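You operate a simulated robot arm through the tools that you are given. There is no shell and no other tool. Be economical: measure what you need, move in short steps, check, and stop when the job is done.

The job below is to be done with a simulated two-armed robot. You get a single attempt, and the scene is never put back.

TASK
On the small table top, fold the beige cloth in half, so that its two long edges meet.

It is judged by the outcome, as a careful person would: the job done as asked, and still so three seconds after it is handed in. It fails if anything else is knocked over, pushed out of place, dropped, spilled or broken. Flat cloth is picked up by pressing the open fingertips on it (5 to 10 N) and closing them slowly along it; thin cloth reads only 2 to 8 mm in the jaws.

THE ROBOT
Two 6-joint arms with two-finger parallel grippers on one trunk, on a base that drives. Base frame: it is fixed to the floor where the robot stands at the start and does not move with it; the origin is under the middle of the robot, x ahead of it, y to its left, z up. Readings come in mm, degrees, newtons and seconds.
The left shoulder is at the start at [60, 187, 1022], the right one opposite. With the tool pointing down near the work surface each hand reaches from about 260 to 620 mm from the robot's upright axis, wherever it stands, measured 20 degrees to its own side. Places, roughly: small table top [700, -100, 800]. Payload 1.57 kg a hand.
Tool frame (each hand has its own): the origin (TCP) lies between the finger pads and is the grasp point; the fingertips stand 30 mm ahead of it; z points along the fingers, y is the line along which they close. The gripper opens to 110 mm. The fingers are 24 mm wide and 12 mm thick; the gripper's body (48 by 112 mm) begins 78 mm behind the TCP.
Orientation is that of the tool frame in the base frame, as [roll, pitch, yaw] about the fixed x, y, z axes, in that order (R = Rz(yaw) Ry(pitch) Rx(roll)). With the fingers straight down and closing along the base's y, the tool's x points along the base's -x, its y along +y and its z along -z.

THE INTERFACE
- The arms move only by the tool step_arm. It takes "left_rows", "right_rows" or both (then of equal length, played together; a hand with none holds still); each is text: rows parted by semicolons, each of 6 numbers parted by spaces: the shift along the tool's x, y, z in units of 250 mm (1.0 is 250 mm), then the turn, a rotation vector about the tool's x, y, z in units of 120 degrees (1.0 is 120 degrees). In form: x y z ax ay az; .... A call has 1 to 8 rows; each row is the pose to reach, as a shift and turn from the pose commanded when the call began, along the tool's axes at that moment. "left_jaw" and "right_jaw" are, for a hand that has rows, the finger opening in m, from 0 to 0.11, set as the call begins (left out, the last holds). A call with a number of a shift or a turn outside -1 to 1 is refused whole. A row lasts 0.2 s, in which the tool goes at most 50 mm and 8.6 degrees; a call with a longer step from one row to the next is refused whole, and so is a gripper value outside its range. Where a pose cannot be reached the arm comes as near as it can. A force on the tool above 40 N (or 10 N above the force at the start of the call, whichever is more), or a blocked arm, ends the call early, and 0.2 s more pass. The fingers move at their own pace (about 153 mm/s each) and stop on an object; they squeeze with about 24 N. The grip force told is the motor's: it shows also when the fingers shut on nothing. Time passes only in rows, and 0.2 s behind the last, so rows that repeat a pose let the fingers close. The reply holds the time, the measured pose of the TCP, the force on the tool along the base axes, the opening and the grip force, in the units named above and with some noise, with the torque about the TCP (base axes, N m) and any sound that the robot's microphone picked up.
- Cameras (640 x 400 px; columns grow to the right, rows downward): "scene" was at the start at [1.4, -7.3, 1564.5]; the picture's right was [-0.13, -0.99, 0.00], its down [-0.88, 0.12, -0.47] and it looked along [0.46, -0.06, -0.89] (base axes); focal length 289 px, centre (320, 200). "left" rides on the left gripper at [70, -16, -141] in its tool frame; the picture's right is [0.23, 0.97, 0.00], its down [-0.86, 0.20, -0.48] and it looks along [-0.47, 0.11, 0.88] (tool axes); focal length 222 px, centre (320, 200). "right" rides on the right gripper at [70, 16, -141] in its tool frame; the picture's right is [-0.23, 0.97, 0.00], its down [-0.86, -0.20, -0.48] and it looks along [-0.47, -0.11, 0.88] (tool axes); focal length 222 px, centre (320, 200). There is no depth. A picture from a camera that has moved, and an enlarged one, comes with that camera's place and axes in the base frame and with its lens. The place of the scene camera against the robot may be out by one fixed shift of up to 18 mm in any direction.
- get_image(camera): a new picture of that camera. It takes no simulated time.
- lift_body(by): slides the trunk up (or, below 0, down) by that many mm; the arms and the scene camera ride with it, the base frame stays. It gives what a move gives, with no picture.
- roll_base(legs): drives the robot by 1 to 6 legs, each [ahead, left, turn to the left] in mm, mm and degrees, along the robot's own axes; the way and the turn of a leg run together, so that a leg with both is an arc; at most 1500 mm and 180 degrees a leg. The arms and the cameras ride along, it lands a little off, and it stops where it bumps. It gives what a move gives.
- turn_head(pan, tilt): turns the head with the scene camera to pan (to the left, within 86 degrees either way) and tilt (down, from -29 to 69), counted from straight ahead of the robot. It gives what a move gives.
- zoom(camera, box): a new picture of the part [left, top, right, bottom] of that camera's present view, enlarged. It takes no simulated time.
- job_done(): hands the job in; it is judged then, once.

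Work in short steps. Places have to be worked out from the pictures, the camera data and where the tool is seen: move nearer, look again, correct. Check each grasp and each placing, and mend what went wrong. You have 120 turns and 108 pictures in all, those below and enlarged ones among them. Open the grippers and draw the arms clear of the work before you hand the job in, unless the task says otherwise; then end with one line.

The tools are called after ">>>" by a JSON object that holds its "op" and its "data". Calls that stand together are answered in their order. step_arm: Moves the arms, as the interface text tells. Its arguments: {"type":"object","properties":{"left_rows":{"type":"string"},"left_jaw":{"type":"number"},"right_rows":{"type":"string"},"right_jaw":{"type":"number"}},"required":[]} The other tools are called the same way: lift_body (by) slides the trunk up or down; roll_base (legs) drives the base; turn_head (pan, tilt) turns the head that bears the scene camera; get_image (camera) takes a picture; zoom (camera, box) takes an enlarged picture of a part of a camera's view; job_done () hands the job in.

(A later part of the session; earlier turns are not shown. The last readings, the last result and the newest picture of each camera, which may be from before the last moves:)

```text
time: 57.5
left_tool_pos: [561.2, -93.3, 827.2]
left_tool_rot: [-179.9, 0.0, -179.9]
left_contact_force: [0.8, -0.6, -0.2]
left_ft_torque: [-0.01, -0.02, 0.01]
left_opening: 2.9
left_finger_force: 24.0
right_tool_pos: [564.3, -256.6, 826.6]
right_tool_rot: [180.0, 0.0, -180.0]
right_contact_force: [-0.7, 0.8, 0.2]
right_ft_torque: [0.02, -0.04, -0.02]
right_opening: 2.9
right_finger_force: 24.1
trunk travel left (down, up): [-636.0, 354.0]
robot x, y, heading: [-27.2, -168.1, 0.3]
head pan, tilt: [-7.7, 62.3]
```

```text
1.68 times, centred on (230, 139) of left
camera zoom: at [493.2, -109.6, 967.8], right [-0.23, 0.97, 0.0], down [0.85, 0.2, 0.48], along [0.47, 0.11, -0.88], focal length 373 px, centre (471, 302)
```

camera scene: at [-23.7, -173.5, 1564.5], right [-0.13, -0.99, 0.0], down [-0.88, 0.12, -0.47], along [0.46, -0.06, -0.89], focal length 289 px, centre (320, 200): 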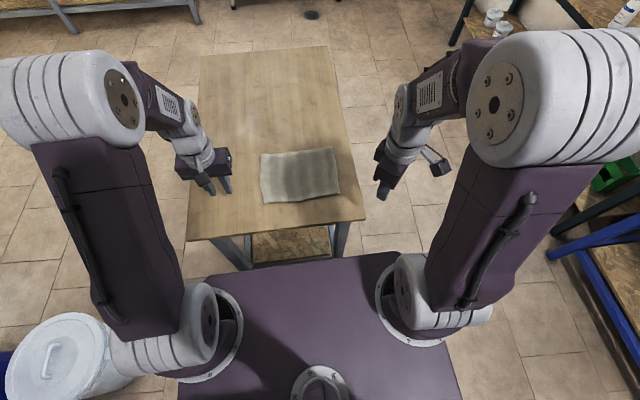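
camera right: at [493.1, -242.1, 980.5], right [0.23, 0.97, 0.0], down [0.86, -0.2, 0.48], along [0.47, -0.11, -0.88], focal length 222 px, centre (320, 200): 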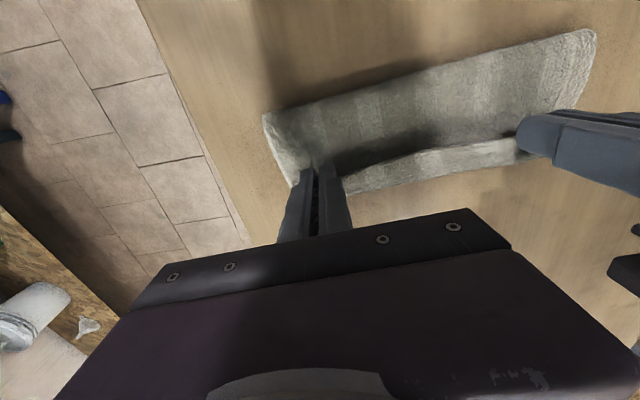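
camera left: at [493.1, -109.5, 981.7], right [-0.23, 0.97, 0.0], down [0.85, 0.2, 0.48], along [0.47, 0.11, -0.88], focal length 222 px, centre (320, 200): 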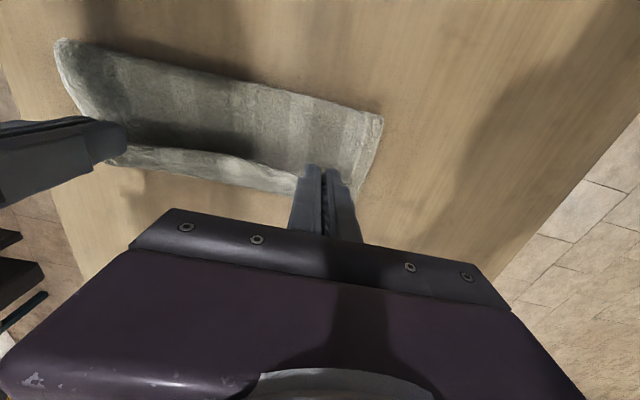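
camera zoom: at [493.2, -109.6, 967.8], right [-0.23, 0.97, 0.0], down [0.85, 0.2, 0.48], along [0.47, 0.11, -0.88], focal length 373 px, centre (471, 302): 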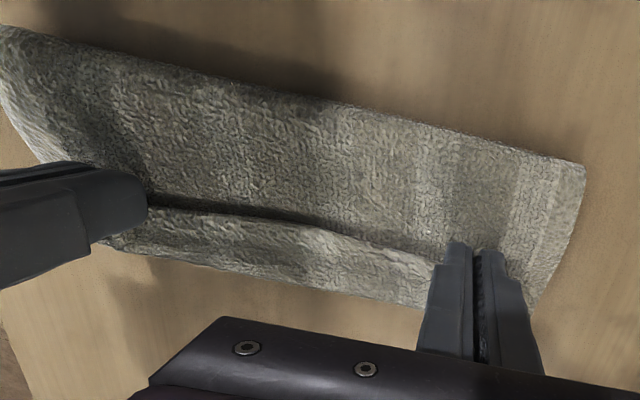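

Now it is clear: a strip of the lower layer still shows beyond the upper edge, about 30 mm short. The base can go forward to its starting x, so I drive 28 mm ahead carrying the edge with it.

>>> {"op": "roll_base", "data": {"legs": [[28, 0, 0]]}}

>>> {"op": "zoom", "data": {"camera": "scene", "box": [240, 120, 350, 190]}}

>>> {"op": "zoom", "data": {"camera": "left", "box": [40, 20, 420, 258]}}

```text
time: 58.3
left_tool_pos: [588.7, -93.7, 828.1]
left_tool_rot: [180.0, 0.2, -179.9]
left_contact_force: [0.3, -0.4, 0.3]
left_ft_torque: [0.0, -0.03, 0.01]
left_opening: 2.8
left_finger_force: 24.0
right_tool_pos: [592.2, -258.6, 826.0]
right_tool_rot: [180.0, 0.2, -180.0]
right_contact_force: [-0.5, 0.5, 0.0]
right_ft_torque: [0.01, 0.01, -0.02]
right_opening: 3.1
right_finger_force: 23.7
trunk travel left (down, up): [-636.0, 354.0]
robot x, y, heading: [1.4, -166.2, -0.1]
head pan, tilt: [-7.7, 62.3]
```

```text
5.71 times, centred on (295, 155) of scene
camera zoom: at [2.4, -173.3, 1550.5], right [-0.13, -0.99, 0.0], down [-0.88, 0.12, -0.47], along [0.46, -0.06, -0.88], focal length 1650 px, centre (463, 457)
```

zoom: 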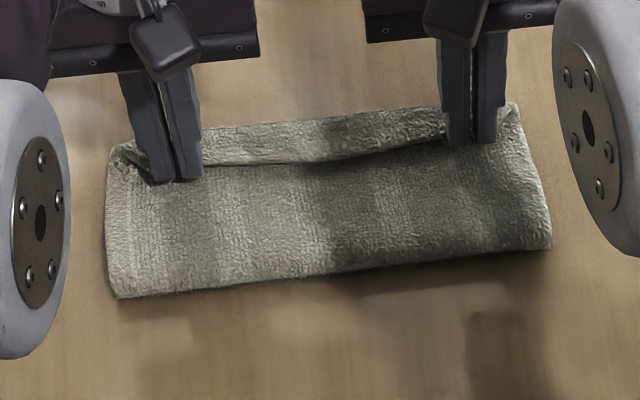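

```text
1.68 times, centred on (230, 139) of left
camera zoom: at [520.1, -109.7, 968.6], right [-0.23, 0.97, 0.0], down [0.85, 0.2, 0.48], along [0.47, 0.11, -0.88], focal length 373 px, centre (471, 302)
```

zoom: 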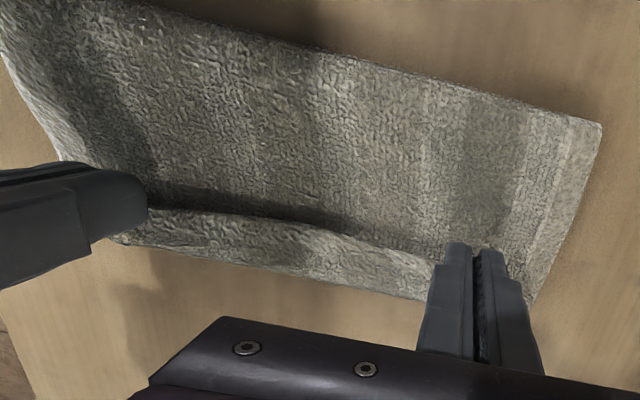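

The bright strip moved along with the hands, so it may be the reversed edge strip looping past the fingers rather than the lower layer. I look closer before releasing anything.

>>> {"op": "zoom", "data": {"camera": "left", "box": [200, 110, 380, 230]}}

>>> {"op": "zoom", "data": {"camera": "right", "box": [240, 110, 420, 230]}}

>>> {"op": "zoom", "data": {"camera": "scene", "box": [250, 130, 310, 170]}}

```text
3.33 times, centred on (290, 170) of left
camera zoom: at [520.1, -109.7, 968.6], right [-0.23, 0.97, 0.0], down [0.85, 0.2, 0.48], along [0.47, 0.11, -0.88], focal length 740 px, centre (420, 300)
```

zoom: 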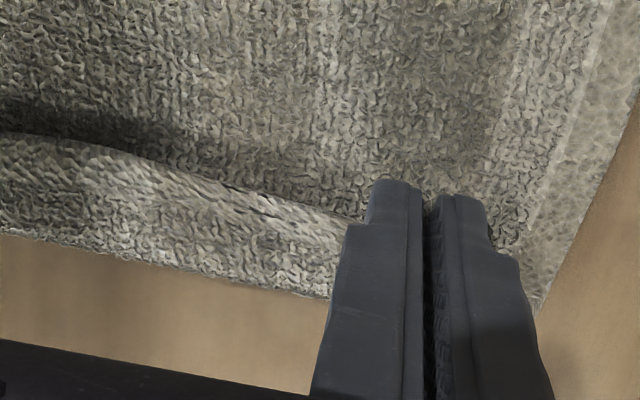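

```text
3.33 times, centred on (330, 170) of right
camera zoom: at [520.0, -242.2, 967.4], right [0.23, 0.97, 0.0], down [0.85, -0.2, 0.48], along [0.47, -0.11, -0.88], focal length 740 px, centre (287, 300)
```

zoom: 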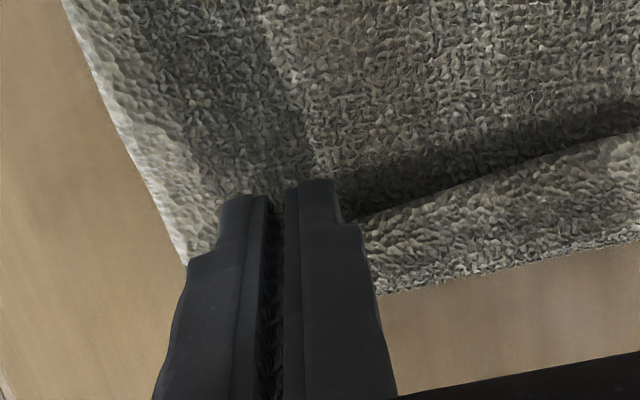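

```text
10.00 times, centred on (280, 150) of scene
camera zoom: at [2.4, -173.3, 1550.5], right [-0.13, -0.99, 0.0], down [-0.88, 0.12, -0.47], along [0.46, -0.06, -0.88], focal length 2887 px, centre (720, 700)
```

zoom: 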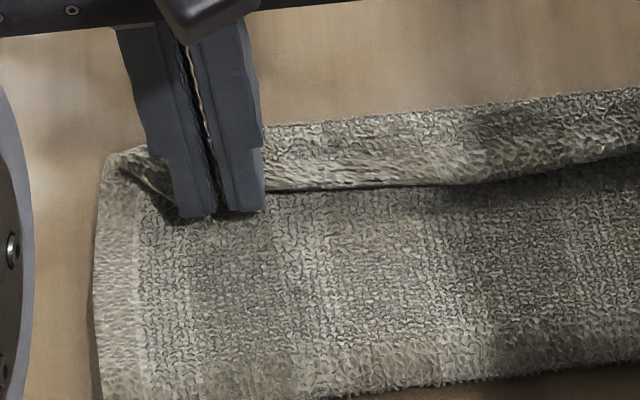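

It is confirmed: the strip lies on top, so it is the reversed edge curling past the fingers, and I have pulled the fold too far (fold line ≈520 instead of ≈484). I go back up along the arc to let the fold re-form at the middle.

>>> {"op": "step_arm", "data": {"left_rows": "0.03 0 -0.05 0 0 0;0.08 0 -0.11 0 0 0;0.14 0 -0.17 0 0 0;0.2 0 -0.22 0 0 0;0.27 0 -0.26 0 0 0;0.34 0 -0.29 0 0 0;0.4 0 -0.3 0 0 0;0.4 0 -0.3 0 0 0", "right_rows": "0.03 0 -0.05 0 0 0;0.08 0 -0.11 0 0 0;0.14 0 -0.17 0 0 0;0.2 0 -0.22 0 0 0;0.27 0 -0.26 0 0 0;0.34 0 -0.29 0 0 0;0.4 0 -0.3 0 0 0;0.4 0 -0.3 0 0 0"}}

>>> {"op": "zoom", "data": {"camera": "scene", "box": [220, 110, 380, 210]}}

>>> {"op": "get_image", "data": {"camera": "left"}}

```text
time: 60.1
left_tool_pos: [489.2, -93.1, 903.1]
left_tool_rot: [180.0, -0.1, -179.9]
left_contact_force: [-0.6, -0.3, -0.7]
left_ft_torque: [-0.06, 0.05, 0.0]
left_opening: 2.9
left_finger_force: 24.0
right_tool_pos: [492.8, -257.5, 901.7]
right_tool_rot: [-179.9, 0.0, 179.9]
right_contact_force: [-0.3, 2.3, 0.1]
right_ft_torque: [0.01, -0.01, -0.01]
right_opening: 2.9
right_finger_force: 24.1
trunk travel left (down, up): [-636.0, 354.0]
robot x, y, heading: [4.7, -164.8, 0.1]
head pan, tilt: [-7.7, 62.3]
```

```text
4.00 times, centred on (300, 160) of scene
camera zoom: at [5.1, -173.4, 1550.5], right [-0.13, -0.99, 0.0], down [-0.88, 0.12, -0.46], along [0.46, -0.06, -0.89], focal length 1155 px, centre (400, 360)
```

zoom: 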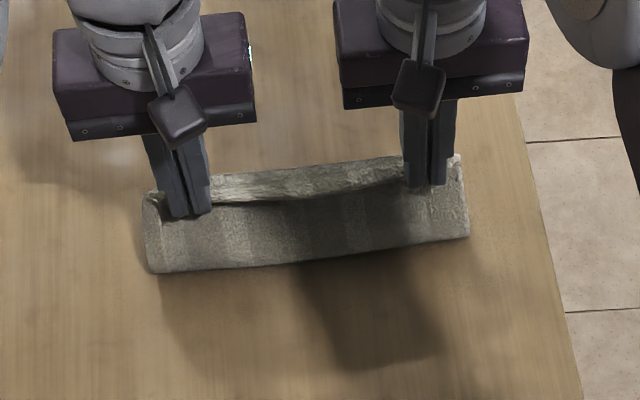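

```text
46 pictures are left
camera left: at [421.2, -109.7, 1043.7], right [-0.23, 0.97, 0.0], down [0.85, 0.2, 0.48], along [0.47, 0.11, -0.88], focal length 222 px, centre (320, 200)
```

left: 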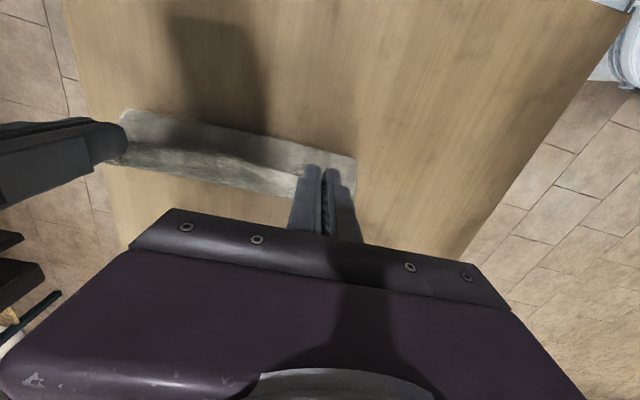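

The fold line is back near x≈490. Now I come down to x≈535 at moderate height, where the curled edge can spring open on release.

>>> {"op": "step_arm", "data": {"left_rows": "-0.05 0 0.01 0 0 0;-0.1 0 0.04 0 0 0;-0.14 0 0.09 0 0 0;-0.17 0 0.15 0 0 0;-0.19 0 0.2 0 0 0;-0.19 0 0.2 0 0 0", "right_rows": "-0.05 0 0.01 0 0 0;-0.1 0 0.04 0 0 0;-0.14 0 0.09 0 0 0;-0.165 0 0.15 0 0 0;-0.18 0 0.2 0 0 0;-0.18 0 0.2 0 0 0"}}

>>> {"op": "zoom", "data": {"camera": "scene", "box": [220, 110, 380, 210]}}

>>> {"op": "get_image", "data": {"camera": "right"}}

```text
time: 61.5
left_tool_pos: [537.0, -93.8, 852.1]
left_tool_rot: [180.0, 0.0, -179.9]
left_contact_force: [0.2, -1.8, -0.6]
left_ft_torque: [-0.03, 0.02, 0.01]
left_opening: 2.9
left_finger_force: 24.8
right_tool_pos: [537.3, -258.1, 851.0]
right_tool_rot: [180.0, 0.0, 180.0]
right_contact_force: [0.4, 1.7, 0.3]
right_ft_torque: [0.01, 0.05, -0.04]
right_opening: 2.9
right_finger_force: 24.7
trunk travel left (down, up): [-636.0, 354.0]
robot x, y, heading: [1.3, -166.4, -0.1]
head pan, tilt: [-7.7, 62.3]
```

```text
4.00 times, centred on (300, 160) of scene
camera zoom: at [3.9, -173.3, 1550.5], right [-0.13, -0.99, 0.0], down [-0.88, 0.12, -0.47], along [0.46, -0.06, -0.89], focal length 1155 px, centre (400, 360)
```

zoom: 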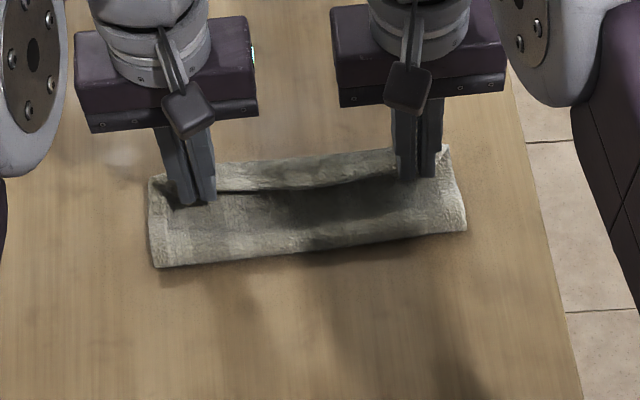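

```text
44 pictures are left
camera right: at [465.9, -242.5, 991.7], right [0.23, 0.97, 0.0], down [0.85, -0.2, 0.48], along [0.47, -0.11, -0.88], focal length 222 px, centre (320, 200)
```

right: 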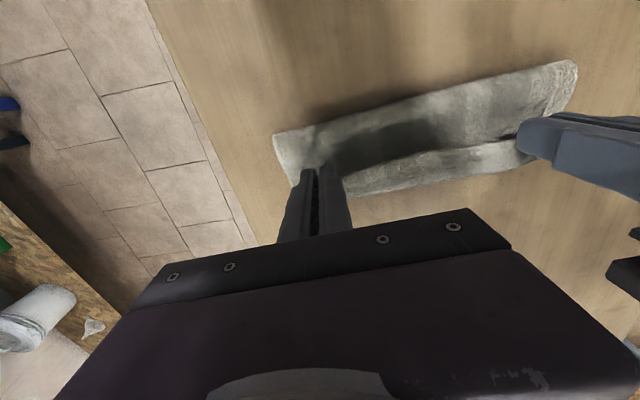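

The fold is at x≈490 and everything is even. I open the jaws, hold a moment, then lift straight up.

>>> {"op": "step_arm", "data": {"left_rows": "0 0 0 0 0 0;0 0 0 0 0 0;0 0 -0.08 0 0 0;0 0 -0.2 0 0 0;0 0 -0.32 0 0 0;0 0 -0.32 0 0 0", "right_rows": "0 0 0 0 0 0;0 0 0 0 0 0;0 0 -0.08 0 0 0;0 0 -0.2 0 0 0;0 0 -0.32 0 0 0;0 0 -0.32 0 0 0", "left_jaw": 0.03, "right_jaw": 0.03}}

>>> {"op": "zoom", "data": {"camera": "scene", "box": [220, 110, 380, 210]}}

>>> {"op": "get_image", "data": {"camera": "right"}}

>>> {"op": "get_image", "data": {"camera": "left"}}

```text
time: 62.9
left_tool_pos: [538.5, -95.7, 931.9]
left_tool_rot: [180.0, 0.0, -179.9]
left_contact_force: [0.3, -0.5, 0.1]
left_ft_torque: [0.01, -0.01, 0.01]
left_opening: 29.7
left_finger_force: 0.1
right_tool_pos: [537.2, -257.1, 929.8]
right_tool_rot: [180.0, 0.1, -180.0]
right_contact_force: [0.1, -0.3, -0.4]
right_ft_torque: [-0.01, 0.01, -0.01]
right_opening: 30.0
right_finger_force: 0.1
trunk travel left (down, up): [-636.0, 354.0]
robot x, y, heading: [2.4, -164.7, -0.2]
head pan, tilt: [-7.7, 62.3]
```

```text
4.00 times, centred on (300, 160) of scene
camera zoom: at [5.1, -173.3, 1550.5], right [-0.13, -0.99, 0.0], down [-0.88, 0.12, -0.46], along [0.46, -0.06, -0.89], focal length 1155 px, centre (400, 360)
```

zoom: 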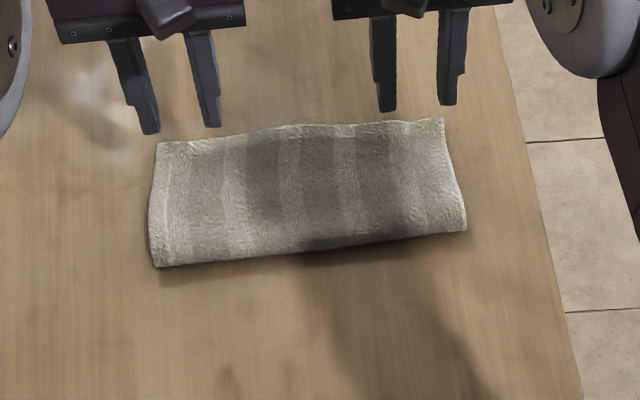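

```text
42 pictures are left
camera right: at [467.4, -242.0, 1070.9], right [0.23, 0.97, 0.0], down [0.86, -0.2, 0.48], along [0.47, -0.11, -0.88], focal length 222 px, centre (320, 200)
```

right: 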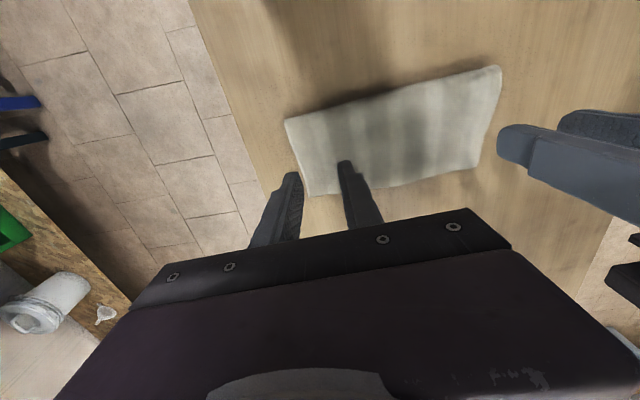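

```text
41 pictures are left
camera left: at [470.4, -110.4, 1073.3], right [-0.23, 0.97, 0.0], down [0.85, 0.2, 0.48], along [0.47, 0.11, -0.88], focal length 222 px, centre (320, 200)
```

left: 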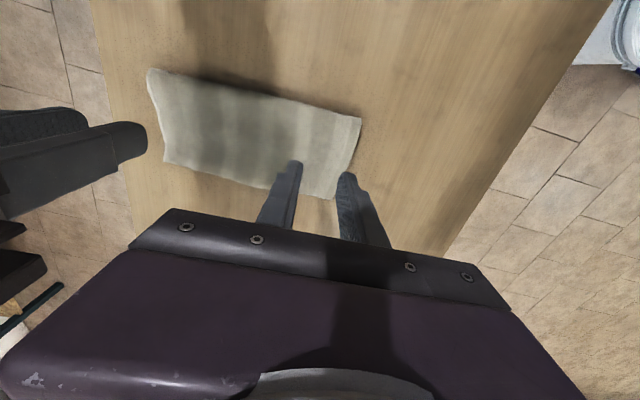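

The edge sprang open and laid flat. I move the hands outward and up to view the alignment of the edges.

>>> {"op": "step_arm", "data": {"left_rows": "0.03 0.1 -0.05 0 0 0;0.1 0.2 -0.1 0 0 0;0.2 0.3 -0.15 0 0 0;0.3 0.4 -0.2 0 0 0;0.4 0.5 -0.2 0 0 0;0.5 0.6 -0.2 0 0 0;0.5 0.6 -0.2 0 0 0", "right_rows": "0.03 -0.1 -0.05 0 0 0;0.1 -0.2 -0.1 0 0 0;0.2 -0.3 -0.15 0 0 0;0.3 -0.4 -0.2 0 0 0;0.4 -0.5 -0.2 0 0 0;0.5 -0.6 -0.2 0 0 0;0.5 -0.6 -0.2 0 0 0"}}

>>> {"op": "zoom", "data": {"camera": "scene", "box": [240, 120, 350, 190]}}

>>> {"op": "get_image", "data": {"camera": "scene"}}

```text
time: 64.5
left_tool_pos: [412.6, 53.7, 981.9]
left_tool_rot: [180.0, 0.0, -179.8]
left_contact_force: [0.4, 0.0, -0.3]
left_ft_torque: [-0.02, 0.0, 0.02]
left_opening: 29.9
left_finger_force: 0.0
right_tool_pos: [413.4, -407.0, 979.5]
right_tool_rot: [-180.0, -0.1, 180.0]
right_contact_force: [1.5, -0.5, -0.1]
right_ft_torque: [0.04, 0.01, -0.01]
right_opening: 30.0
right_finger_force: 0.0
trunk travel left (down, up): [-636.0, 354.0]
robot x, y, heading: [3.4, -169.6, 0.3]
head pan, tilt: [-7.7, 62.3]
```

```text
5.71 times, centred on (295, 155) of scene
camera zoom: at [5.7, -173.4, 1550.5], right [-0.13, -0.99, 0.0], down [-0.88, 0.12, -0.46], along [0.46, -0.06, -0.89], focal length 1650 px, centre (463, 457)
```

zoom: 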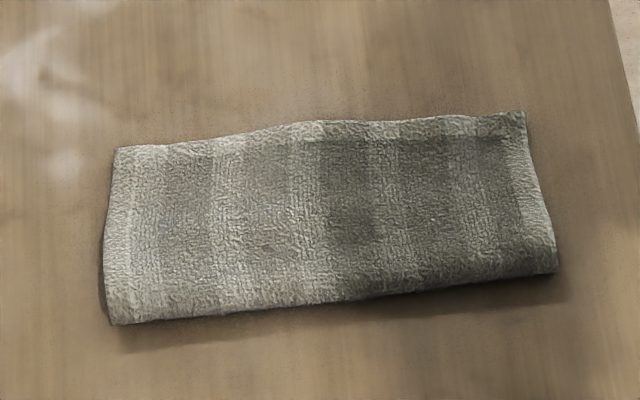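

```text
39 pictures are left
camera scene: at [5.7, -173.4, 1550.5], right [-0.13, -0.99, 0.0], down [-0.88, 0.12, -0.46], along [0.46, -0.06, -0.89], focal length 289 px, centre (320, 200)
```

scene: 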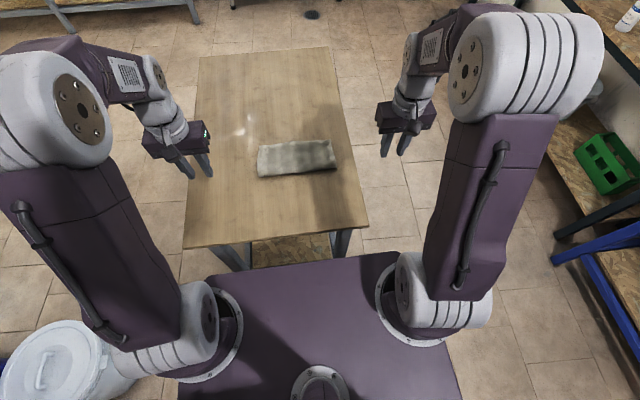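

The fold is neat, but the top layer is about 110 mm wide instead of ≈94, so its edge (x≈612) overhangs the lower far edge (≈580) by roughly 30–35 mm. I will regrasp the top edge and draw it back; I approach with a 10° forward tilt for reach.

>>> {"op": "step_arm", "data": {"left_rows": "-0.1 -0.09 0.02 0 -0.012 0;-0.2 -0.18 0.05 0 -0.024 0;-0.31 -0.27 0.1 0 -0.036 0;-0.41 -0.36 0.18 0 -0.048 0;-0.51 -0.45 0.26 0 -0.06 0;-0.61 -0.543 0.34 0 -0.072 0;-0.71 -0.543 0.42 0 -0.083 0;-0.71 -0.543 0.448 0 -0.083 0", "right_rows": "-0.1 0.09 0.02 0 -0.012 0;-0.2 0.18 0.05 0 -0.024 0;-0.31 0.28 0.1 0 -0.036 0;-0.41 0.38 0.18 0 -0.048 0;-0.51 0.48 0.26 0 -0.06 0;-0.61 0.576 0.34 0 -0.072 0;-0.708 0.576 0.42 0 -0.083 0;-0.708 0.576 0.438 0 -0.083 0"}}

>>> {"op": "get_image", "data": {"camera": "right"}}

>>> {"op": "get_image", "data": {"camera": "left"}}

```text
time: 66.3
left_tool_pos: [589.3, -78.1, 870.9]
left_tool_rot: [-180.0, 9.9, -179.9]
left_contact_force: [0.1, 0.2, 0.6]
left_ft_torque: [-0.01, 0.01, 0.0]
left_opening: 30.2
left_finger_force: 0.0
right_tool_pos: [588.7, -262.4, 871.8]
right_tool_rot: [180.0, 10.0, -180.0]
right_contact_force: [-1.4, -0.3, -0.7]
right_ft_torque: [-0.02, -0.04, 0.01]
right_opening: 29.9
right_finger_force: 0.1
trunk travel left (down, up): [-636.0, 354.0]
robot x, y, heading: [0.3, -165.9, 0.3]
head pan, tilt: [-7.7, 62.3]
```

```text
38 pictures are left
camera right: at [494.5, -248.1, 998.7], right [0.22, 0.97, 0.04], down [0.76, -0.2, 0.62], along [0.61, -0.11, -0.78], focal length 222 px, centre (320, 200)
```

right: 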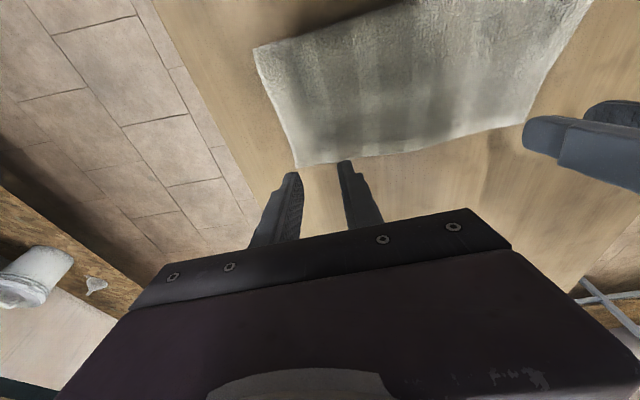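

```text
37 pictures are left
camera left: at [497.8, -94.9, 996.4], right [-0.23, 0.97, -0.04], down [0.76, 0.2, 0.62], along [0.61, 0.11, -0.78], focal length 222 px, centre (320, 200)
```

left: 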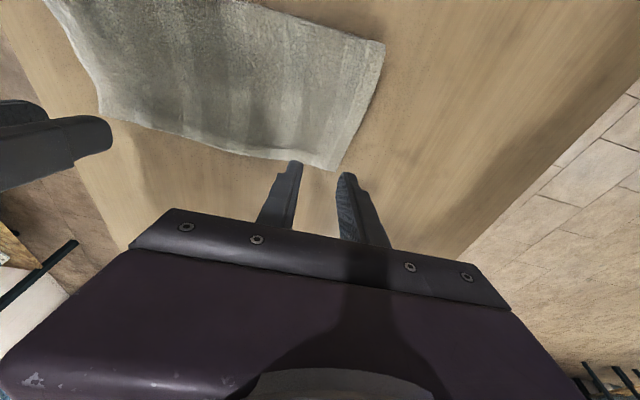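

In the wrist views the top edge is at x≈610–615, y from -59 to -292, and the fold at x≈499. I move over the edge corners and lower to just above the table.

>>> {"op": "step_arm", "data": {"left_rows": "-0.02 -0.016 0.06 0 0 0;-0.043 -0.032 0.12 0 0 0;-0.043 -0.032 0.18 0 0 0;-0.043 -0.032 0.211 0 0 0;-0.043 -0.032 0.211 0 0 0", "right_rows": "-0.016 -0.006 0.06 0 0 0;-0.033 -0.012 0.12 0 0 0;-0.033 -0.012 0.18 0 0 0;-0.033 -0.012 0.213 0 0 0;-0.033 -0.012 0.213 0 0 0"}}

>>> {"op": "zoom", "data": {"camera": "right", "box": [240, 100, 440, 250]}}

>>> {"op": "zoom", "data": {"camera": "left", "box": [220, 100, 420, 250]}}

```text
time: 67.5
left_tool_pos: [609.4, -87.7, 818.4]
left_tool_rot: [179.9, 10.0, -179.9]
left_contact_force: [0.1, -0.4, -0.8]
left_ft_torque: [-0.02, -0.01, -0.01]
left_opening: 30.2
left_finger_force: 0.2
right_tool_pos: [607.0, -266.5, 820.5]
right_tool_rot: [-179.9, 9.9, -180.0]
right_contact_force: [-1.0, -0.8, 0.4]
right_ft_torque: [0.0, -0.02, 0.02]
right_opening: 29.7
right_finger_force: 0.2
trunk travel left (down, up): [-636.0, 354.0]
robot x, y, heading: [0.6, -167.4, 0.2]
head pan, tilt: [-7.7, 62.3]
```

```text
2.67 times, centred on (340, 175) of right
camera zoom: at [512.3, -250.8, 946.8], right [0.22, 0.97, 0.04], down [0.76, -0.2, 0.62], along [0.61, -0.11, -0.78], focal length 592 px, centre (267, 267)
```

zoom: 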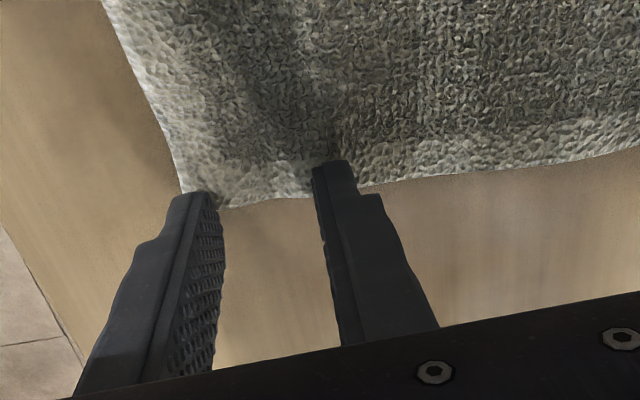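

```text
2.67 times, centred on (320, 175) of left
camera zoom: at [517.4, -103.7, 945.8], right [-0.23, 0.97, -0.04], down [0.76, 0.2, 0.62], along [0.61, 0.11, -0.78], focal length 592 px, centre (320, 267)
```

zoom: 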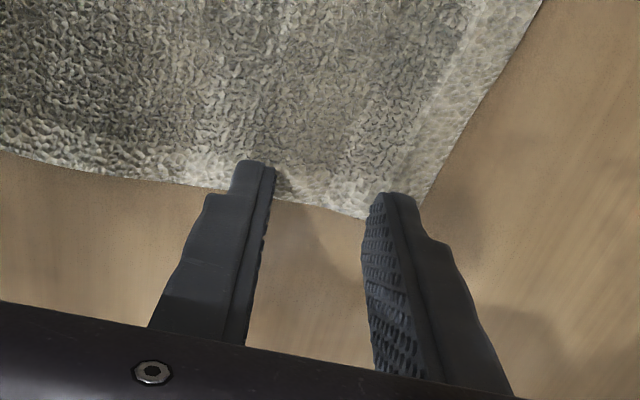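

Tips overlap the edge by about 10 mm. I lower in small steps to contact.

>>> {"op": "step_arm", "data": {"left_rows": "0.001 0 0.004 0 0 0;0.0014 0 0.008 0 0 0;0.0014 0 0.008 0 0 0", "right_rows": "0.001 0.004 0.006 0 0 0;0.002 0.008 0.012 0 0 0;0.002 0.008 0.012 0 0 0"}}

>>> {"op": "step_arm", "data": {"left_rows": "0.001 0 0.004 0 0 0;0.0014 0 0.008 0 0 0;0.0014 0 0.008 0 0 0", "right_rows": "0.001 0 0.004 0 0 0;0.0014 0 0.008 0 0 0;0.0014 0 0.008 0 0 0"}}

```text
time: 68.3
left_tool_pos: [609.1, -87.2, 816.6]
left_tool_rot: [180.0, 9.9, -179.9]
left_contact_force: [-0.1, -0.3, -0.6]
left_ft_torque: [-0.02, -0.04, 0.0]
left_opening: 30.0
left_finger_force: 0.0
right_tool_pos: [606.3, -263.9, 817.1]
right_tool_rot: [180.0, 10.0, -180.0]
right_contact_force: [-0.4, -0.6, -0.4]
right_ft_torque: [0.02, -0.01, -0.01]
right_opening: 29.9
right_finger_force: 0.1
trunk travel left (down, up): [-636.0, 354.0]
robot x, y, heading: [-0.2, -164.7, -0.0]
head pan, tilt: [-7.7, 62.3]
```

```text
time: 69.1
left_tool_pos: [610.4, -87.6, 815.3]
left_tool_rot: [180.0, 10.1, -179.9]
left_contact_force: [0.4, 0.3, 1.0]
left_ft_torque: [0.0, -0.01, 0.0]
left_opening: 30.0
left_finger_force: 0.0
right_tool_pos: [607.4, -263.9, 815.4]
right_tool_rot: [180.0, 10.0, -180.0]
right_contact_force: [0.1, -0.5, 1.2]
right_ft_torque: [-0.01, 0.0, -0.02]
right_opening: 30.1
right_finger_force: 0.0
trunk travel left (down, up): [-636.0, 354.0]
robot x, y, heading: [2.0, -168.2, 0.0]
head pan, tilt: [-7.7, 62.3]
```

First touch on both sides (about 1 N). I go 1.5 mm further.

>>> {"op": "step_arm", "data": {"left_rows": "0.0005 0 0.003 0 0 0;0.001 0 0.006 0 0 0;0.001 0 0.006 0 0 0", "right_rows": "0.0005 0 0.003 0 0 0;0.001 0 0.006 0 0 0;0.001 0 0.006 0 0 0"}}

```text
time: 69.9
left_tool_pos: [608.6, -88.3, 815.2]
left_tool_rot: [180.0, 10.0, -179.9]
left_contact_force: [1.3, 0.1, 4.1]
left_ft_torque: [0.03, -0.03, 0.01]
left_opening: 30.1
left_finger_force: 0.1
right_tool_pos: [607.4, -264.1, 813.9]
right_tool_rot: [180.0, 10.0, -180.0]
right_contact_force: [0.8, 1.1, 2.9]
right_ft_torque: [0.0, 0.01, 0.01]
right_opening: 30.3
right_finger_force: 0.0
trunk travel left (down, up): [-636.0, 354.0]
robot x, y, heading: [4.6, -166.5, 0.2]
head pan, tilt: [-7.7, 62.3]
```

I press a touch more and close slowly in steps.

>>> {"op": "step_arm", "data": {"left_rows": "0.0005 0 0.003 0 0 0;0.0005 0 0.003 0 0 0", "right_rows": "0.0005 0 0.004 0 0 0;0.0005 0 0.004 0 0 0", "left_jaw": 0.027, "right_jaw": 0.027}}

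>>> {"op": "step_arm", "data": {"left_rows": "0 0 0 0 0 0;0 0 0 0 0 0", "right_rows": "0 0 0 0 0 0;0 0 0 0 0 0", "left_jaw": 0.021, "right_jaw": 0.021}}

>>> {"op": "step_arm", "data": {"left_rows": "0 0 0 0 0 0;0 0 0 0 0 0", "right_rows": "0 0 0 0 0 0;0 0 0 0 0 0", "left_jaw": 0.015, "right_jaw": 0.015}}

>>> {"op": "zoom", "data": {"camera": "right", "box": [240, 100, 440, 250]}}

>>> {"op": "zoom", "data": {"camera": "left", "box": [220, 100, 420, 250]}}

```text
time: 70.5
left_tool_pos: [608.5, -88.1, 813.7]
left_tool_rot: [179.9, 10.0, -180.0]
left_contact_force: [1.0, 0.0, 6.5]
left_ft_torque: [0.02, 0.01, -0.02]
left_opening: 26.3
left_finger_force: 0.1
right_tool_pos: [605.5, -265.2, 814.3]
right_tool_rot: [-180.0, 10.1, -180.0]
right_contact_force: [1.7, -1.2, 6.6]
right_ft_torque: [-0.02, -0.03, -0.01]
right_opening: 26.3
right_finger_force: 0.0
trunk travel left (down, up): [-636.0, 354.0]
robot x, y, heading: [2.2, -168.0, 0.3]
head pan, tilt: [-7.7, 62.3]
```

```text
time: 71.1
left_tool_pos: [608.6, -86.7, 814.2]
left_tool_rot: [-180.0, 10.0, -179.9]
left_contact_force: [0.7, -1.6, 5.6]
left_ft_torque: [-0.04, 0.02, 0.0]
left_opening: 20.1
left_finger_force: 0.1
right_tool_pos: [605.0, -264.5, 814.8]
right_tool_rot: [-179.9, 10.1, 180.0]
right_contact_force: [0.8, 0.3, 8.2]
right_ft_torque: [0.03, 0.04, -0.05]
right_opening: 19.8
right_finger_force: 0.2
trunk travel left (down, up): [-636.0, 354.0]
robot x, y, heading: [0.8, -164.8, 0.1]
head pan, tilt: [-7.7, 62.3]
```

```text
time: 71.7
left_tool_pos: [608.2, -87.8, 814.3]
left_tool_rot: [-179.9, 10.0, -179.9]
left_contact_force: [-0.5, -1.1, 5.3]
left_ft_torque: [-0.04, 0.05, 0.01]
left_opening: 14.4
left_finger_force: 0.1
right_tool_pos: [604.8, -264.6, 813.6]
right_tool_rot: [-180.0, 10.1, -180.0]
right_contact_force: [0.6, 2.1, 7.3]
right_ft_torque: [0.06, 0.03, -0.02]
right_opening: 14.7
right_finger_force: 0.0
trunk travel left (down, up): [-636.0, 354.0]
robot x, y, heading: [3.3, -165.0, -0.1]
head pan, tilt: [-7.7, 62.3]
```

```text
2.67 times, centred on (340, 175) of right
camera zoom: at [510.7, -248.8, 940.7], right [0.22, 0.97, 0.04], down [0.76, -0.2, 0.62], along [0.61, -0.11, -0.78], focal length 592 px, centre (267, 267)
```

zoom: 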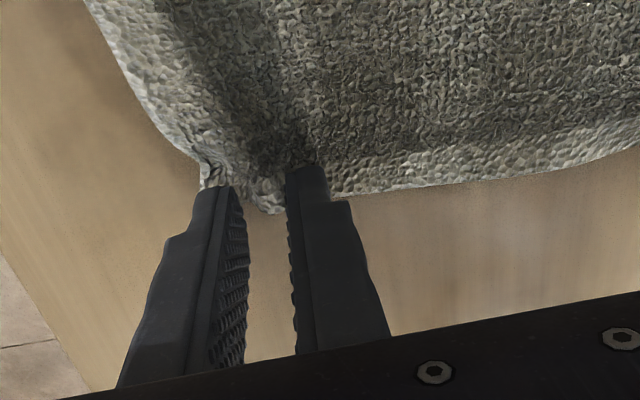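

```text
2.67 times, centred on (320, 175) of left
camera zoom: at [516.2, -104.1, 941.0], right [-0.23, 0.97, -0.04], down [0.76, 0.2, 0.62], along [0.61, 0.11, -0.78], focal length 592 px, centre (320, 267)
```

zoom: 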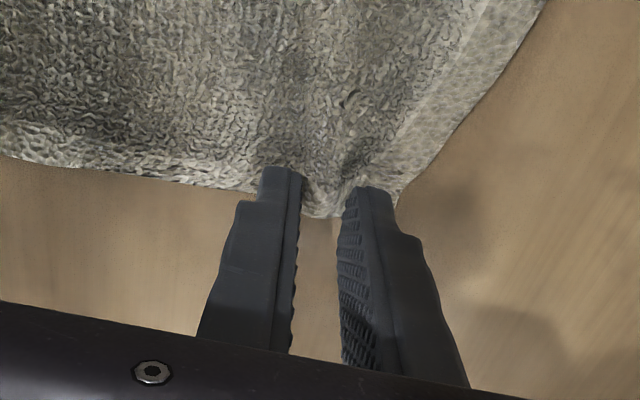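

The cloth is gathering between the fingers on both sides. I finish closing, easing the hands 3 mm toward each other.

>>> {"op": "step_arm", "data": {"left_rows": "0 0 0 0 0 0;0 0 0 0 0 0", "right_rows": "0 0 0 0 0 0;0 0 0 0 0 0", "left_jaw": 0.009, "right_jaw": 0.009}}

>>> {"op": "step_arm", "data": {"left_rows": "0 -0.008 0 0 0 0;0 -0.012 0 0 0 0;0 -0.012 0 0 0 0", "right_rows": "0 0.008 0 0 0 0;0 0.012 0 0 0 0;0 0.012 0 0 0 0", "left_jaw": 0.0, "right_jaw": 0.0}}

>>> {"op": "zoom", "data": {"camera": "right", "box": [240, 100, 440, 250]}}

>>> {"op": "zoom", "data": {"camera": "left", "box": [220, 100, 420, 250]}}

```text
time: 72.3
left_tool_pos: [608.2, -86.9, 815.6]
left_tool_rot: [-180.0, 10.1, -179.9]
left_contact_force: [-0.3, -2.0, 5.6]
left_ft_torque: [-0.06, 0.03, 0.0]
left_opening: 9.9
left_finger_force: 0.5
right_tool_pos: [605.2, -263.5, 813.5]
right_tool_rot: [180.0, 10.0, -179.9]
right_contact_force: [-0.5, 1.0, 7.9]
right_ft_torque: [0.04, 0.06, -0.01]
right_opening: 9.0
right_finger_force: 0.0
trunk travel left (down, up): [-636.0, 354.0]
robot x, y, heading: [2.4, -164.5, 0.1]
head pan, tilt: [-7.7, 62.3]
```

```text
time: 73.1
left_tool_pos: [607.2, -91.1, 814.2]
left_tool_rot: [-180.0, 9.9, -179.9]
left_contact_force: [-0.1, 0.8, 5.0]
left_ft_torque: [0.0, -0.02, -0.03]
left_opening: 3.4
left_finger_force: 23.9
right_tool_pos: [606.7, -260.6, 814.2]
right_tool_rot: [180.0, 10.1, 180.0]
right_contact_force: [-0.7, -0.4, 7.9]
right_ft_torque: [-0.06, 0.02, 0.01]
right_opening: 2.7
right_finger_force: 23.7
trunk travel left (down, up): [-636.0, 354.0]
robot x, y, heading: [3.8, -165.4, -0.2]
head pan, tilt: [-7.7, 62.3]
```

```text
2.67 times, centred on (340, 175) of right
camera zoom: at [511.2, -246.1, 940.8], right [0.22, 0.97, 0.04], down [0.76, -0.2, 0.62], along [0.61, -0.11, -0.78], focal length 592 px, centre (267, 267)
```

zoom: 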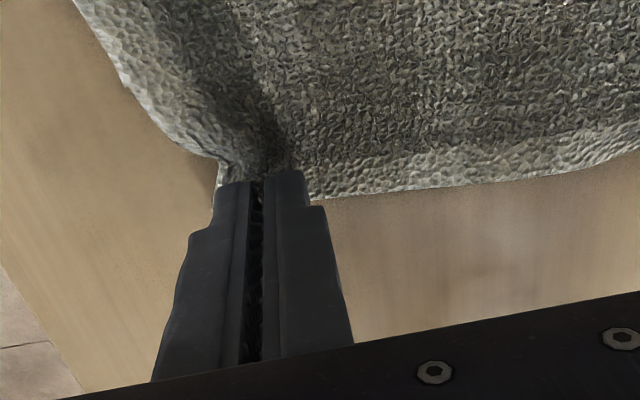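

```text
2.67 times, centred on (320, 175) of left
camera zoom: at [515.9, -107.2, 941.1], right [-0.23, 0.97, -0.04], down [0.76, 0.2, 0.62], along [0.61, 0.11, -0.78], focal length 592 px, centre (320, 267)
```

zoom: 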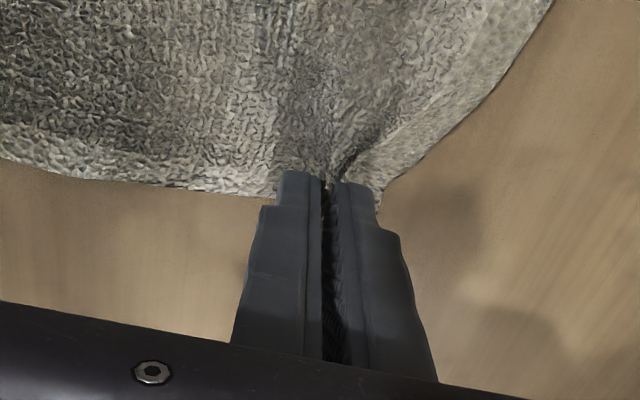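

Both hands hold the top edge in the right orientation this time. I lift it and draw it back far enough to see the lower layer's far edge.

>>> {"op": "step_arm", "data": {"left_rows": "-0.008 0 -0.05 0 0 0;-0.017 0 -0.099 0 0 0;0.014 0 -0.155 0 0 0;0.044 0 -0.211 0 0 0;0.132 0 -0.287 0 0 0;0.227 0 -0.325 0 0 0;0.333 0 -0.343 0 0 0;0.333 0 -0.343 0 0 0", "right_rows": "-0.008 0 -0.05 0 0 0;-0.017 0 -0.099 0 0 0;0.014 0 -0.155 0 0 0;0.044 0 -0.211 0 0 0;0.132 0 -0.287 0 0 0;0.227 0 -0.325 0 0 0;0.333 0 -0.343 0 0 0;0.333 0 -0.343 0 0 0"}}

>>> {"op": "zoom", "data": {"camera": "scene", "box": [220, 100, 380, 200]}}

>>> {"op": "get_image", "data": {"camera": "right"}}

```text
time: 74.9
left_tool_pos: [513.6, -91.4, 883.2]
left_tool_rot: [-179.9, 9.9, -179.9]
left_contact_force: [-0.4, -0.8, -0.1]
left_ft_torque: [-0.02, -0.04, -0.04]
left_opening: 3.3
left_finger_force: 23.8
right_tool_pos: [509.8, -261.3, 884.8]
right_tool_rot: [180.0, 9.9, -180.0]
right_contact_force: [0.9, 0.6, -0.8]
right_ft_torque: [0.01, 0.03, 0.03]
right_opening: 2.5
right_finger_force: 23.3
trunk travel left (down, up): [-636.0, 354.0]
robot x, y, heading: [4.6, -167.6, -0.1]
head pan, tilt: [-7.7, 62.3]
```

```text
4.00 times, centred on (300, 150) of scene
camera zoom: at [5.4, -173.3, 1550.5], right [-0.13, -0.99, 0.0], down [-0.88, 0.12, -0.46], along [0.46, -0.06, -0.89], focal length 1155 px, centre (400, 400)
```

zoom: 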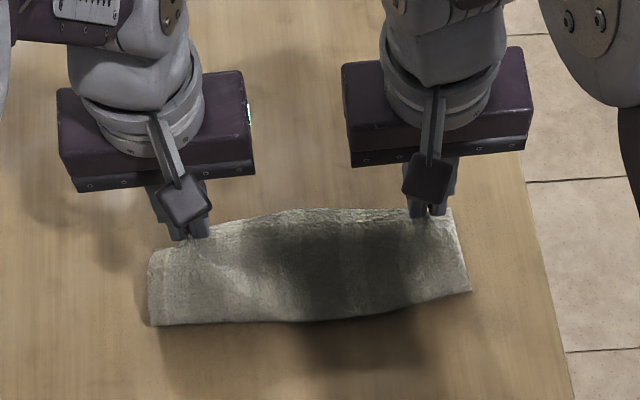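

```text
29 pictures are left
camera right: at [415.7, -246.3, 1011.0], right [0.22, 0.97, 0.04], down [0.76, -0.2, 0.62], along [0.61, -0.11, -0.78], focal length 222 px, centre (320, 200)
```

right: 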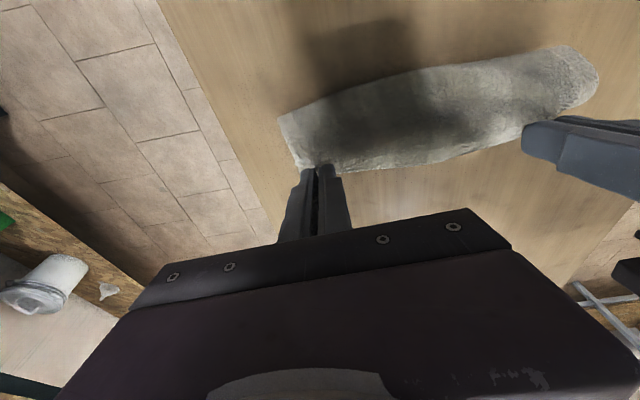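

The lower far edge is still hidden behind the raised edge (line of sight reaches x≈584). I pull back 32 mm more to reveal it.

>>> {"op": "step_arm", "data": {"left_rows": "0.06 0 -0.01 0 0 0;0.126 0 -0.022 0 0 0;0.126 0 -0.022 0 0 0", "right_rows": "0.06 0 -0.01 0 0 0;0.126 0 -0.022 0 0 0;0.126 0 -0.022 0 0 0"}}

>>> {"op": "zoom", "data": {"camera": "scene", "box": [220, 100, 380, 200]}}

```text
time: 75.7
left_tool_pos: [481.5, -89.8, 884.1]
left_tool_rot: [180.0, 9.9, -179.8]
left_contact_force: [-0.3, -0.5, 0.1]
left_ft_torque: [-0.04, -0.02, 0.0]
left_opening: 3.2
left_finger_force: 23.7
right_tool_pos: [477.3, -259.4, 883.3]
right_tool_rot: [180.0, 10.0, 180.0]
right_contact_force: [0.2, 0.3, -0.9]
right_ft_torque: [0.03, 0.01, -0.02]
right_opening: 2.4
right_finger_force: 23.9
trunk travel left (down, up): [-636.0, 354.0]
robot x, y, heading: [2.3, -169.3, 0.2]
head pan, tilt: [-7.7, 62.3]
```

```text
4.00 times, centred on (300, 150) of scene
camera zoom: at [5.1, -173.3, 1550.5], right [-0.13, -0.99, 0.0], down [-0.88, 0.12, -0.46], along [0.46, -0.06, -0.89], focal length 1155 px, centre (400, 400)
```

zoom: 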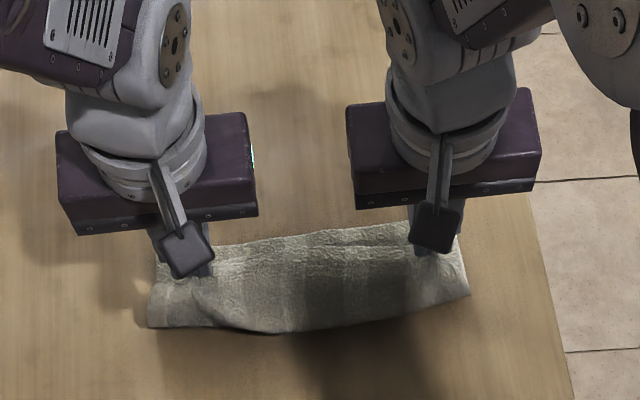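

>>> {"op": "zoom", "data": {"camera": "scene", "box": [250, 145, 345, 190]}}

```text
6.74 times, centred on (298, 168) of scene
camera zoom: at [5.1, -173.3, 1550.5], right [-0.13, -0.99, 0.0], down [-0.88, 0.12, -0.46], along [0.46, -0.06, -0.89], focal length 1945 px, centre (472, 419)
```

zoom: 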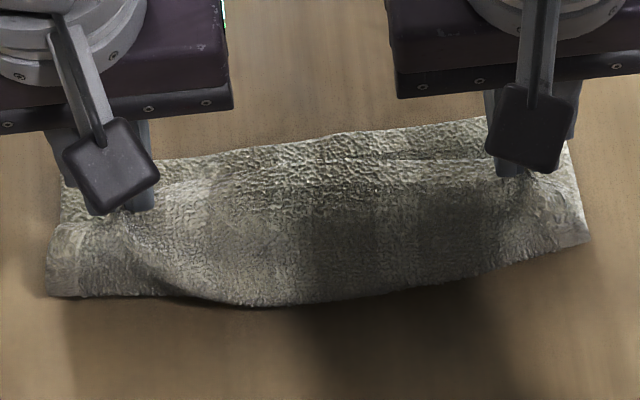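

Now the lower layer's far edge is visible: it lies at ≈560 in scene coordinates, i.e. ≈551 in the tool frame. I lower the upper edge so it meets that line (left TCP ≈543, right ≈547).

>>> {"op": "step_arm", "data": {"left_rows": "-0.04 0 0.007 0 0 0;-0.075 0 0.014 0 0 0;-0.14 0 0.075 0 0 0;-0.18 0 0.149 0 0 0;-0.2 0 0.226 0 0 0;-0.198 0 0.27 0 0 0;-0.198 0 0.291 0 0 0;-0.198 0 0.291 0 0 0", "right_rows": "-0.045 0 0.007 0 0 0;-0.085 0 0.014 0 0 0;-0.16 0 0.075 0 0 0;-0.21 0 0.149 0 0 0;-0.232 0 0.226 0 0 0;-0.232 0 0.275 0 0 0;-0.232 0 0.297 0 0 0;-0.232 0 0.297 0 0 0"}}

>>> {"op": "zoom", "data": {"camera": "scene", "box": [240, 130, 350, 200]}}

>>> {"op": "get_image", "data": {"camera": "right"}}

>>> {"op": "get_image", "data": {"camera": "left"}}

```text
time: 77.5
left_tool_pos: [541.2, -89.3, 819.3]
left_tool_rot: [-179.9, 10.0, -179.9]
left_contact_force: [-0.1, -0.6, 1.3]
left_ft_torque: [-0.06, 0.01, 0.0]
left_opening: 3.1
left_finger_force: 24.0
right_tool_pos: [547.9, -261.7, 819.9]
right_tool_rot: [180.0, 10.0, 179.9]
right_contact_force: [-0.9, 2.1, 0.6]
right_ft_torque: [0.05, -0.03, -0.01]
right_opening: 2.5
right_finger_force: 24.1
trunk travel left (down, up): [-636.0, 354.0]
robot x, y, heading: [4.2, -167.2, 0.1]
head pan, tilt: [-7.7, 62.3]
```

```text
5.71 times, centred on (295, 165) of scene
camera zoom: at [3.9, -173.2, 1550.5], right [-0.13, -0.99, 0.0], down [-0.88, 0.12, -0.47], along [0.46, -0.06, -0.89], focal length 1650 px, centre (463, 400)
```

zoom: 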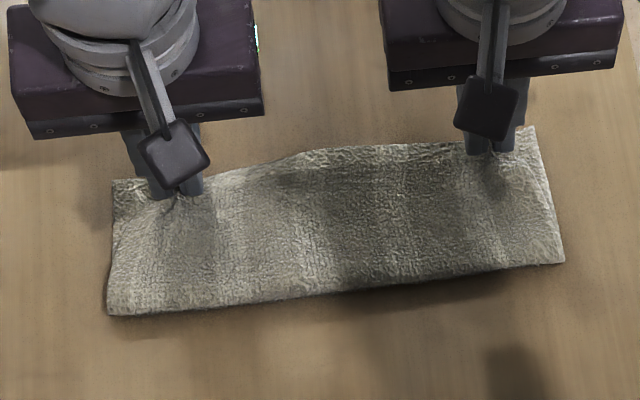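

```text
25 pictures are left
camera right: at [453.8, -246.4, 946.2], right [0.22, 0.97, 0.04], down [0.76, -0.2, 0.62], along [0.61, -0.11, -0.78], focal length 222 px, centre (320, 200)
```

right: 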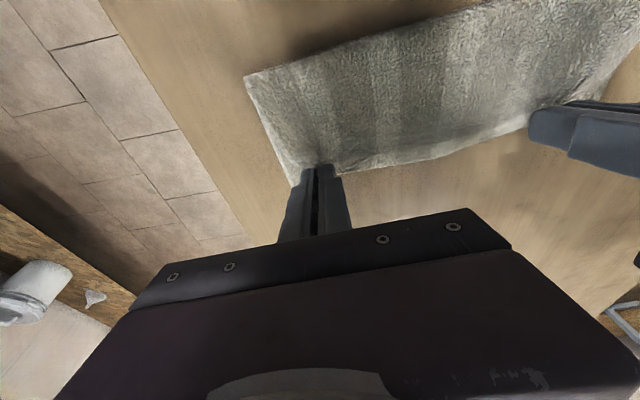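

```text
24 pictures are left
camera left: at [450.1, -105.8, 946.3], right [-0.23, 0.97, -0.04], down [0.76, 0.2, 0.62], along [0.61, 0.11, -0.78], focal length 222 px, centre (320, 200)
```

left: 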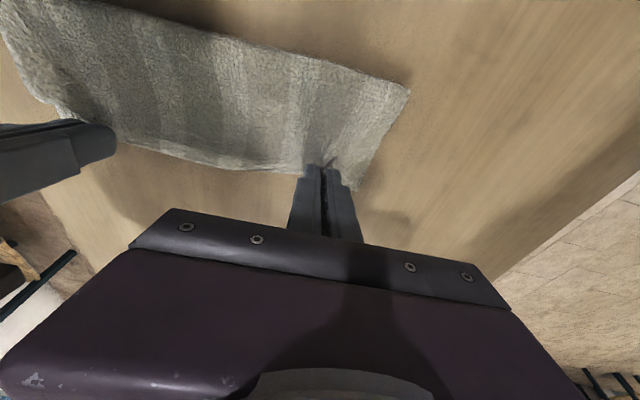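

It lies flat with the edges close together. I zoom in on both corners to compare upper and lower edges before releasing.

>>> {"op": "zoom", "data": {"camera": "left", "box": [240, 110, 400, 220]}}

>>> {"op": "zoom", "data": {"camera": "right", "box": [250, 110, 410, 220]}}

```text
3.64 times, centred on (320, 165) of left
camera zoom: at [450.1, -105.8, 946.3], right [-0.23, 0.97, -0.04], down [0.76, 0.2, 0.62], along [0.61, 0.11, -0.78], focal length 808 px, centre (320, 327)
```

zoom: 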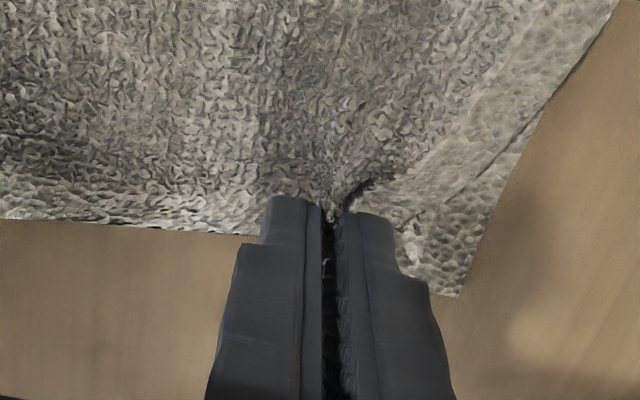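

```text
3.64 times, centred on (330, 165) of right
camera zoom: at [453.8, -246.4, 946.2], right [0.22, 0.97, 0.04], down [0.76, -0.2, 0.62], along [0.61, -0.11, -0.78], focal length 808 px, centre (284, 327)
```

zoom: 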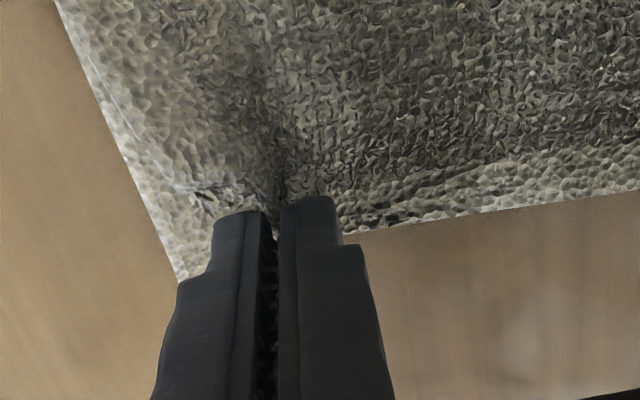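

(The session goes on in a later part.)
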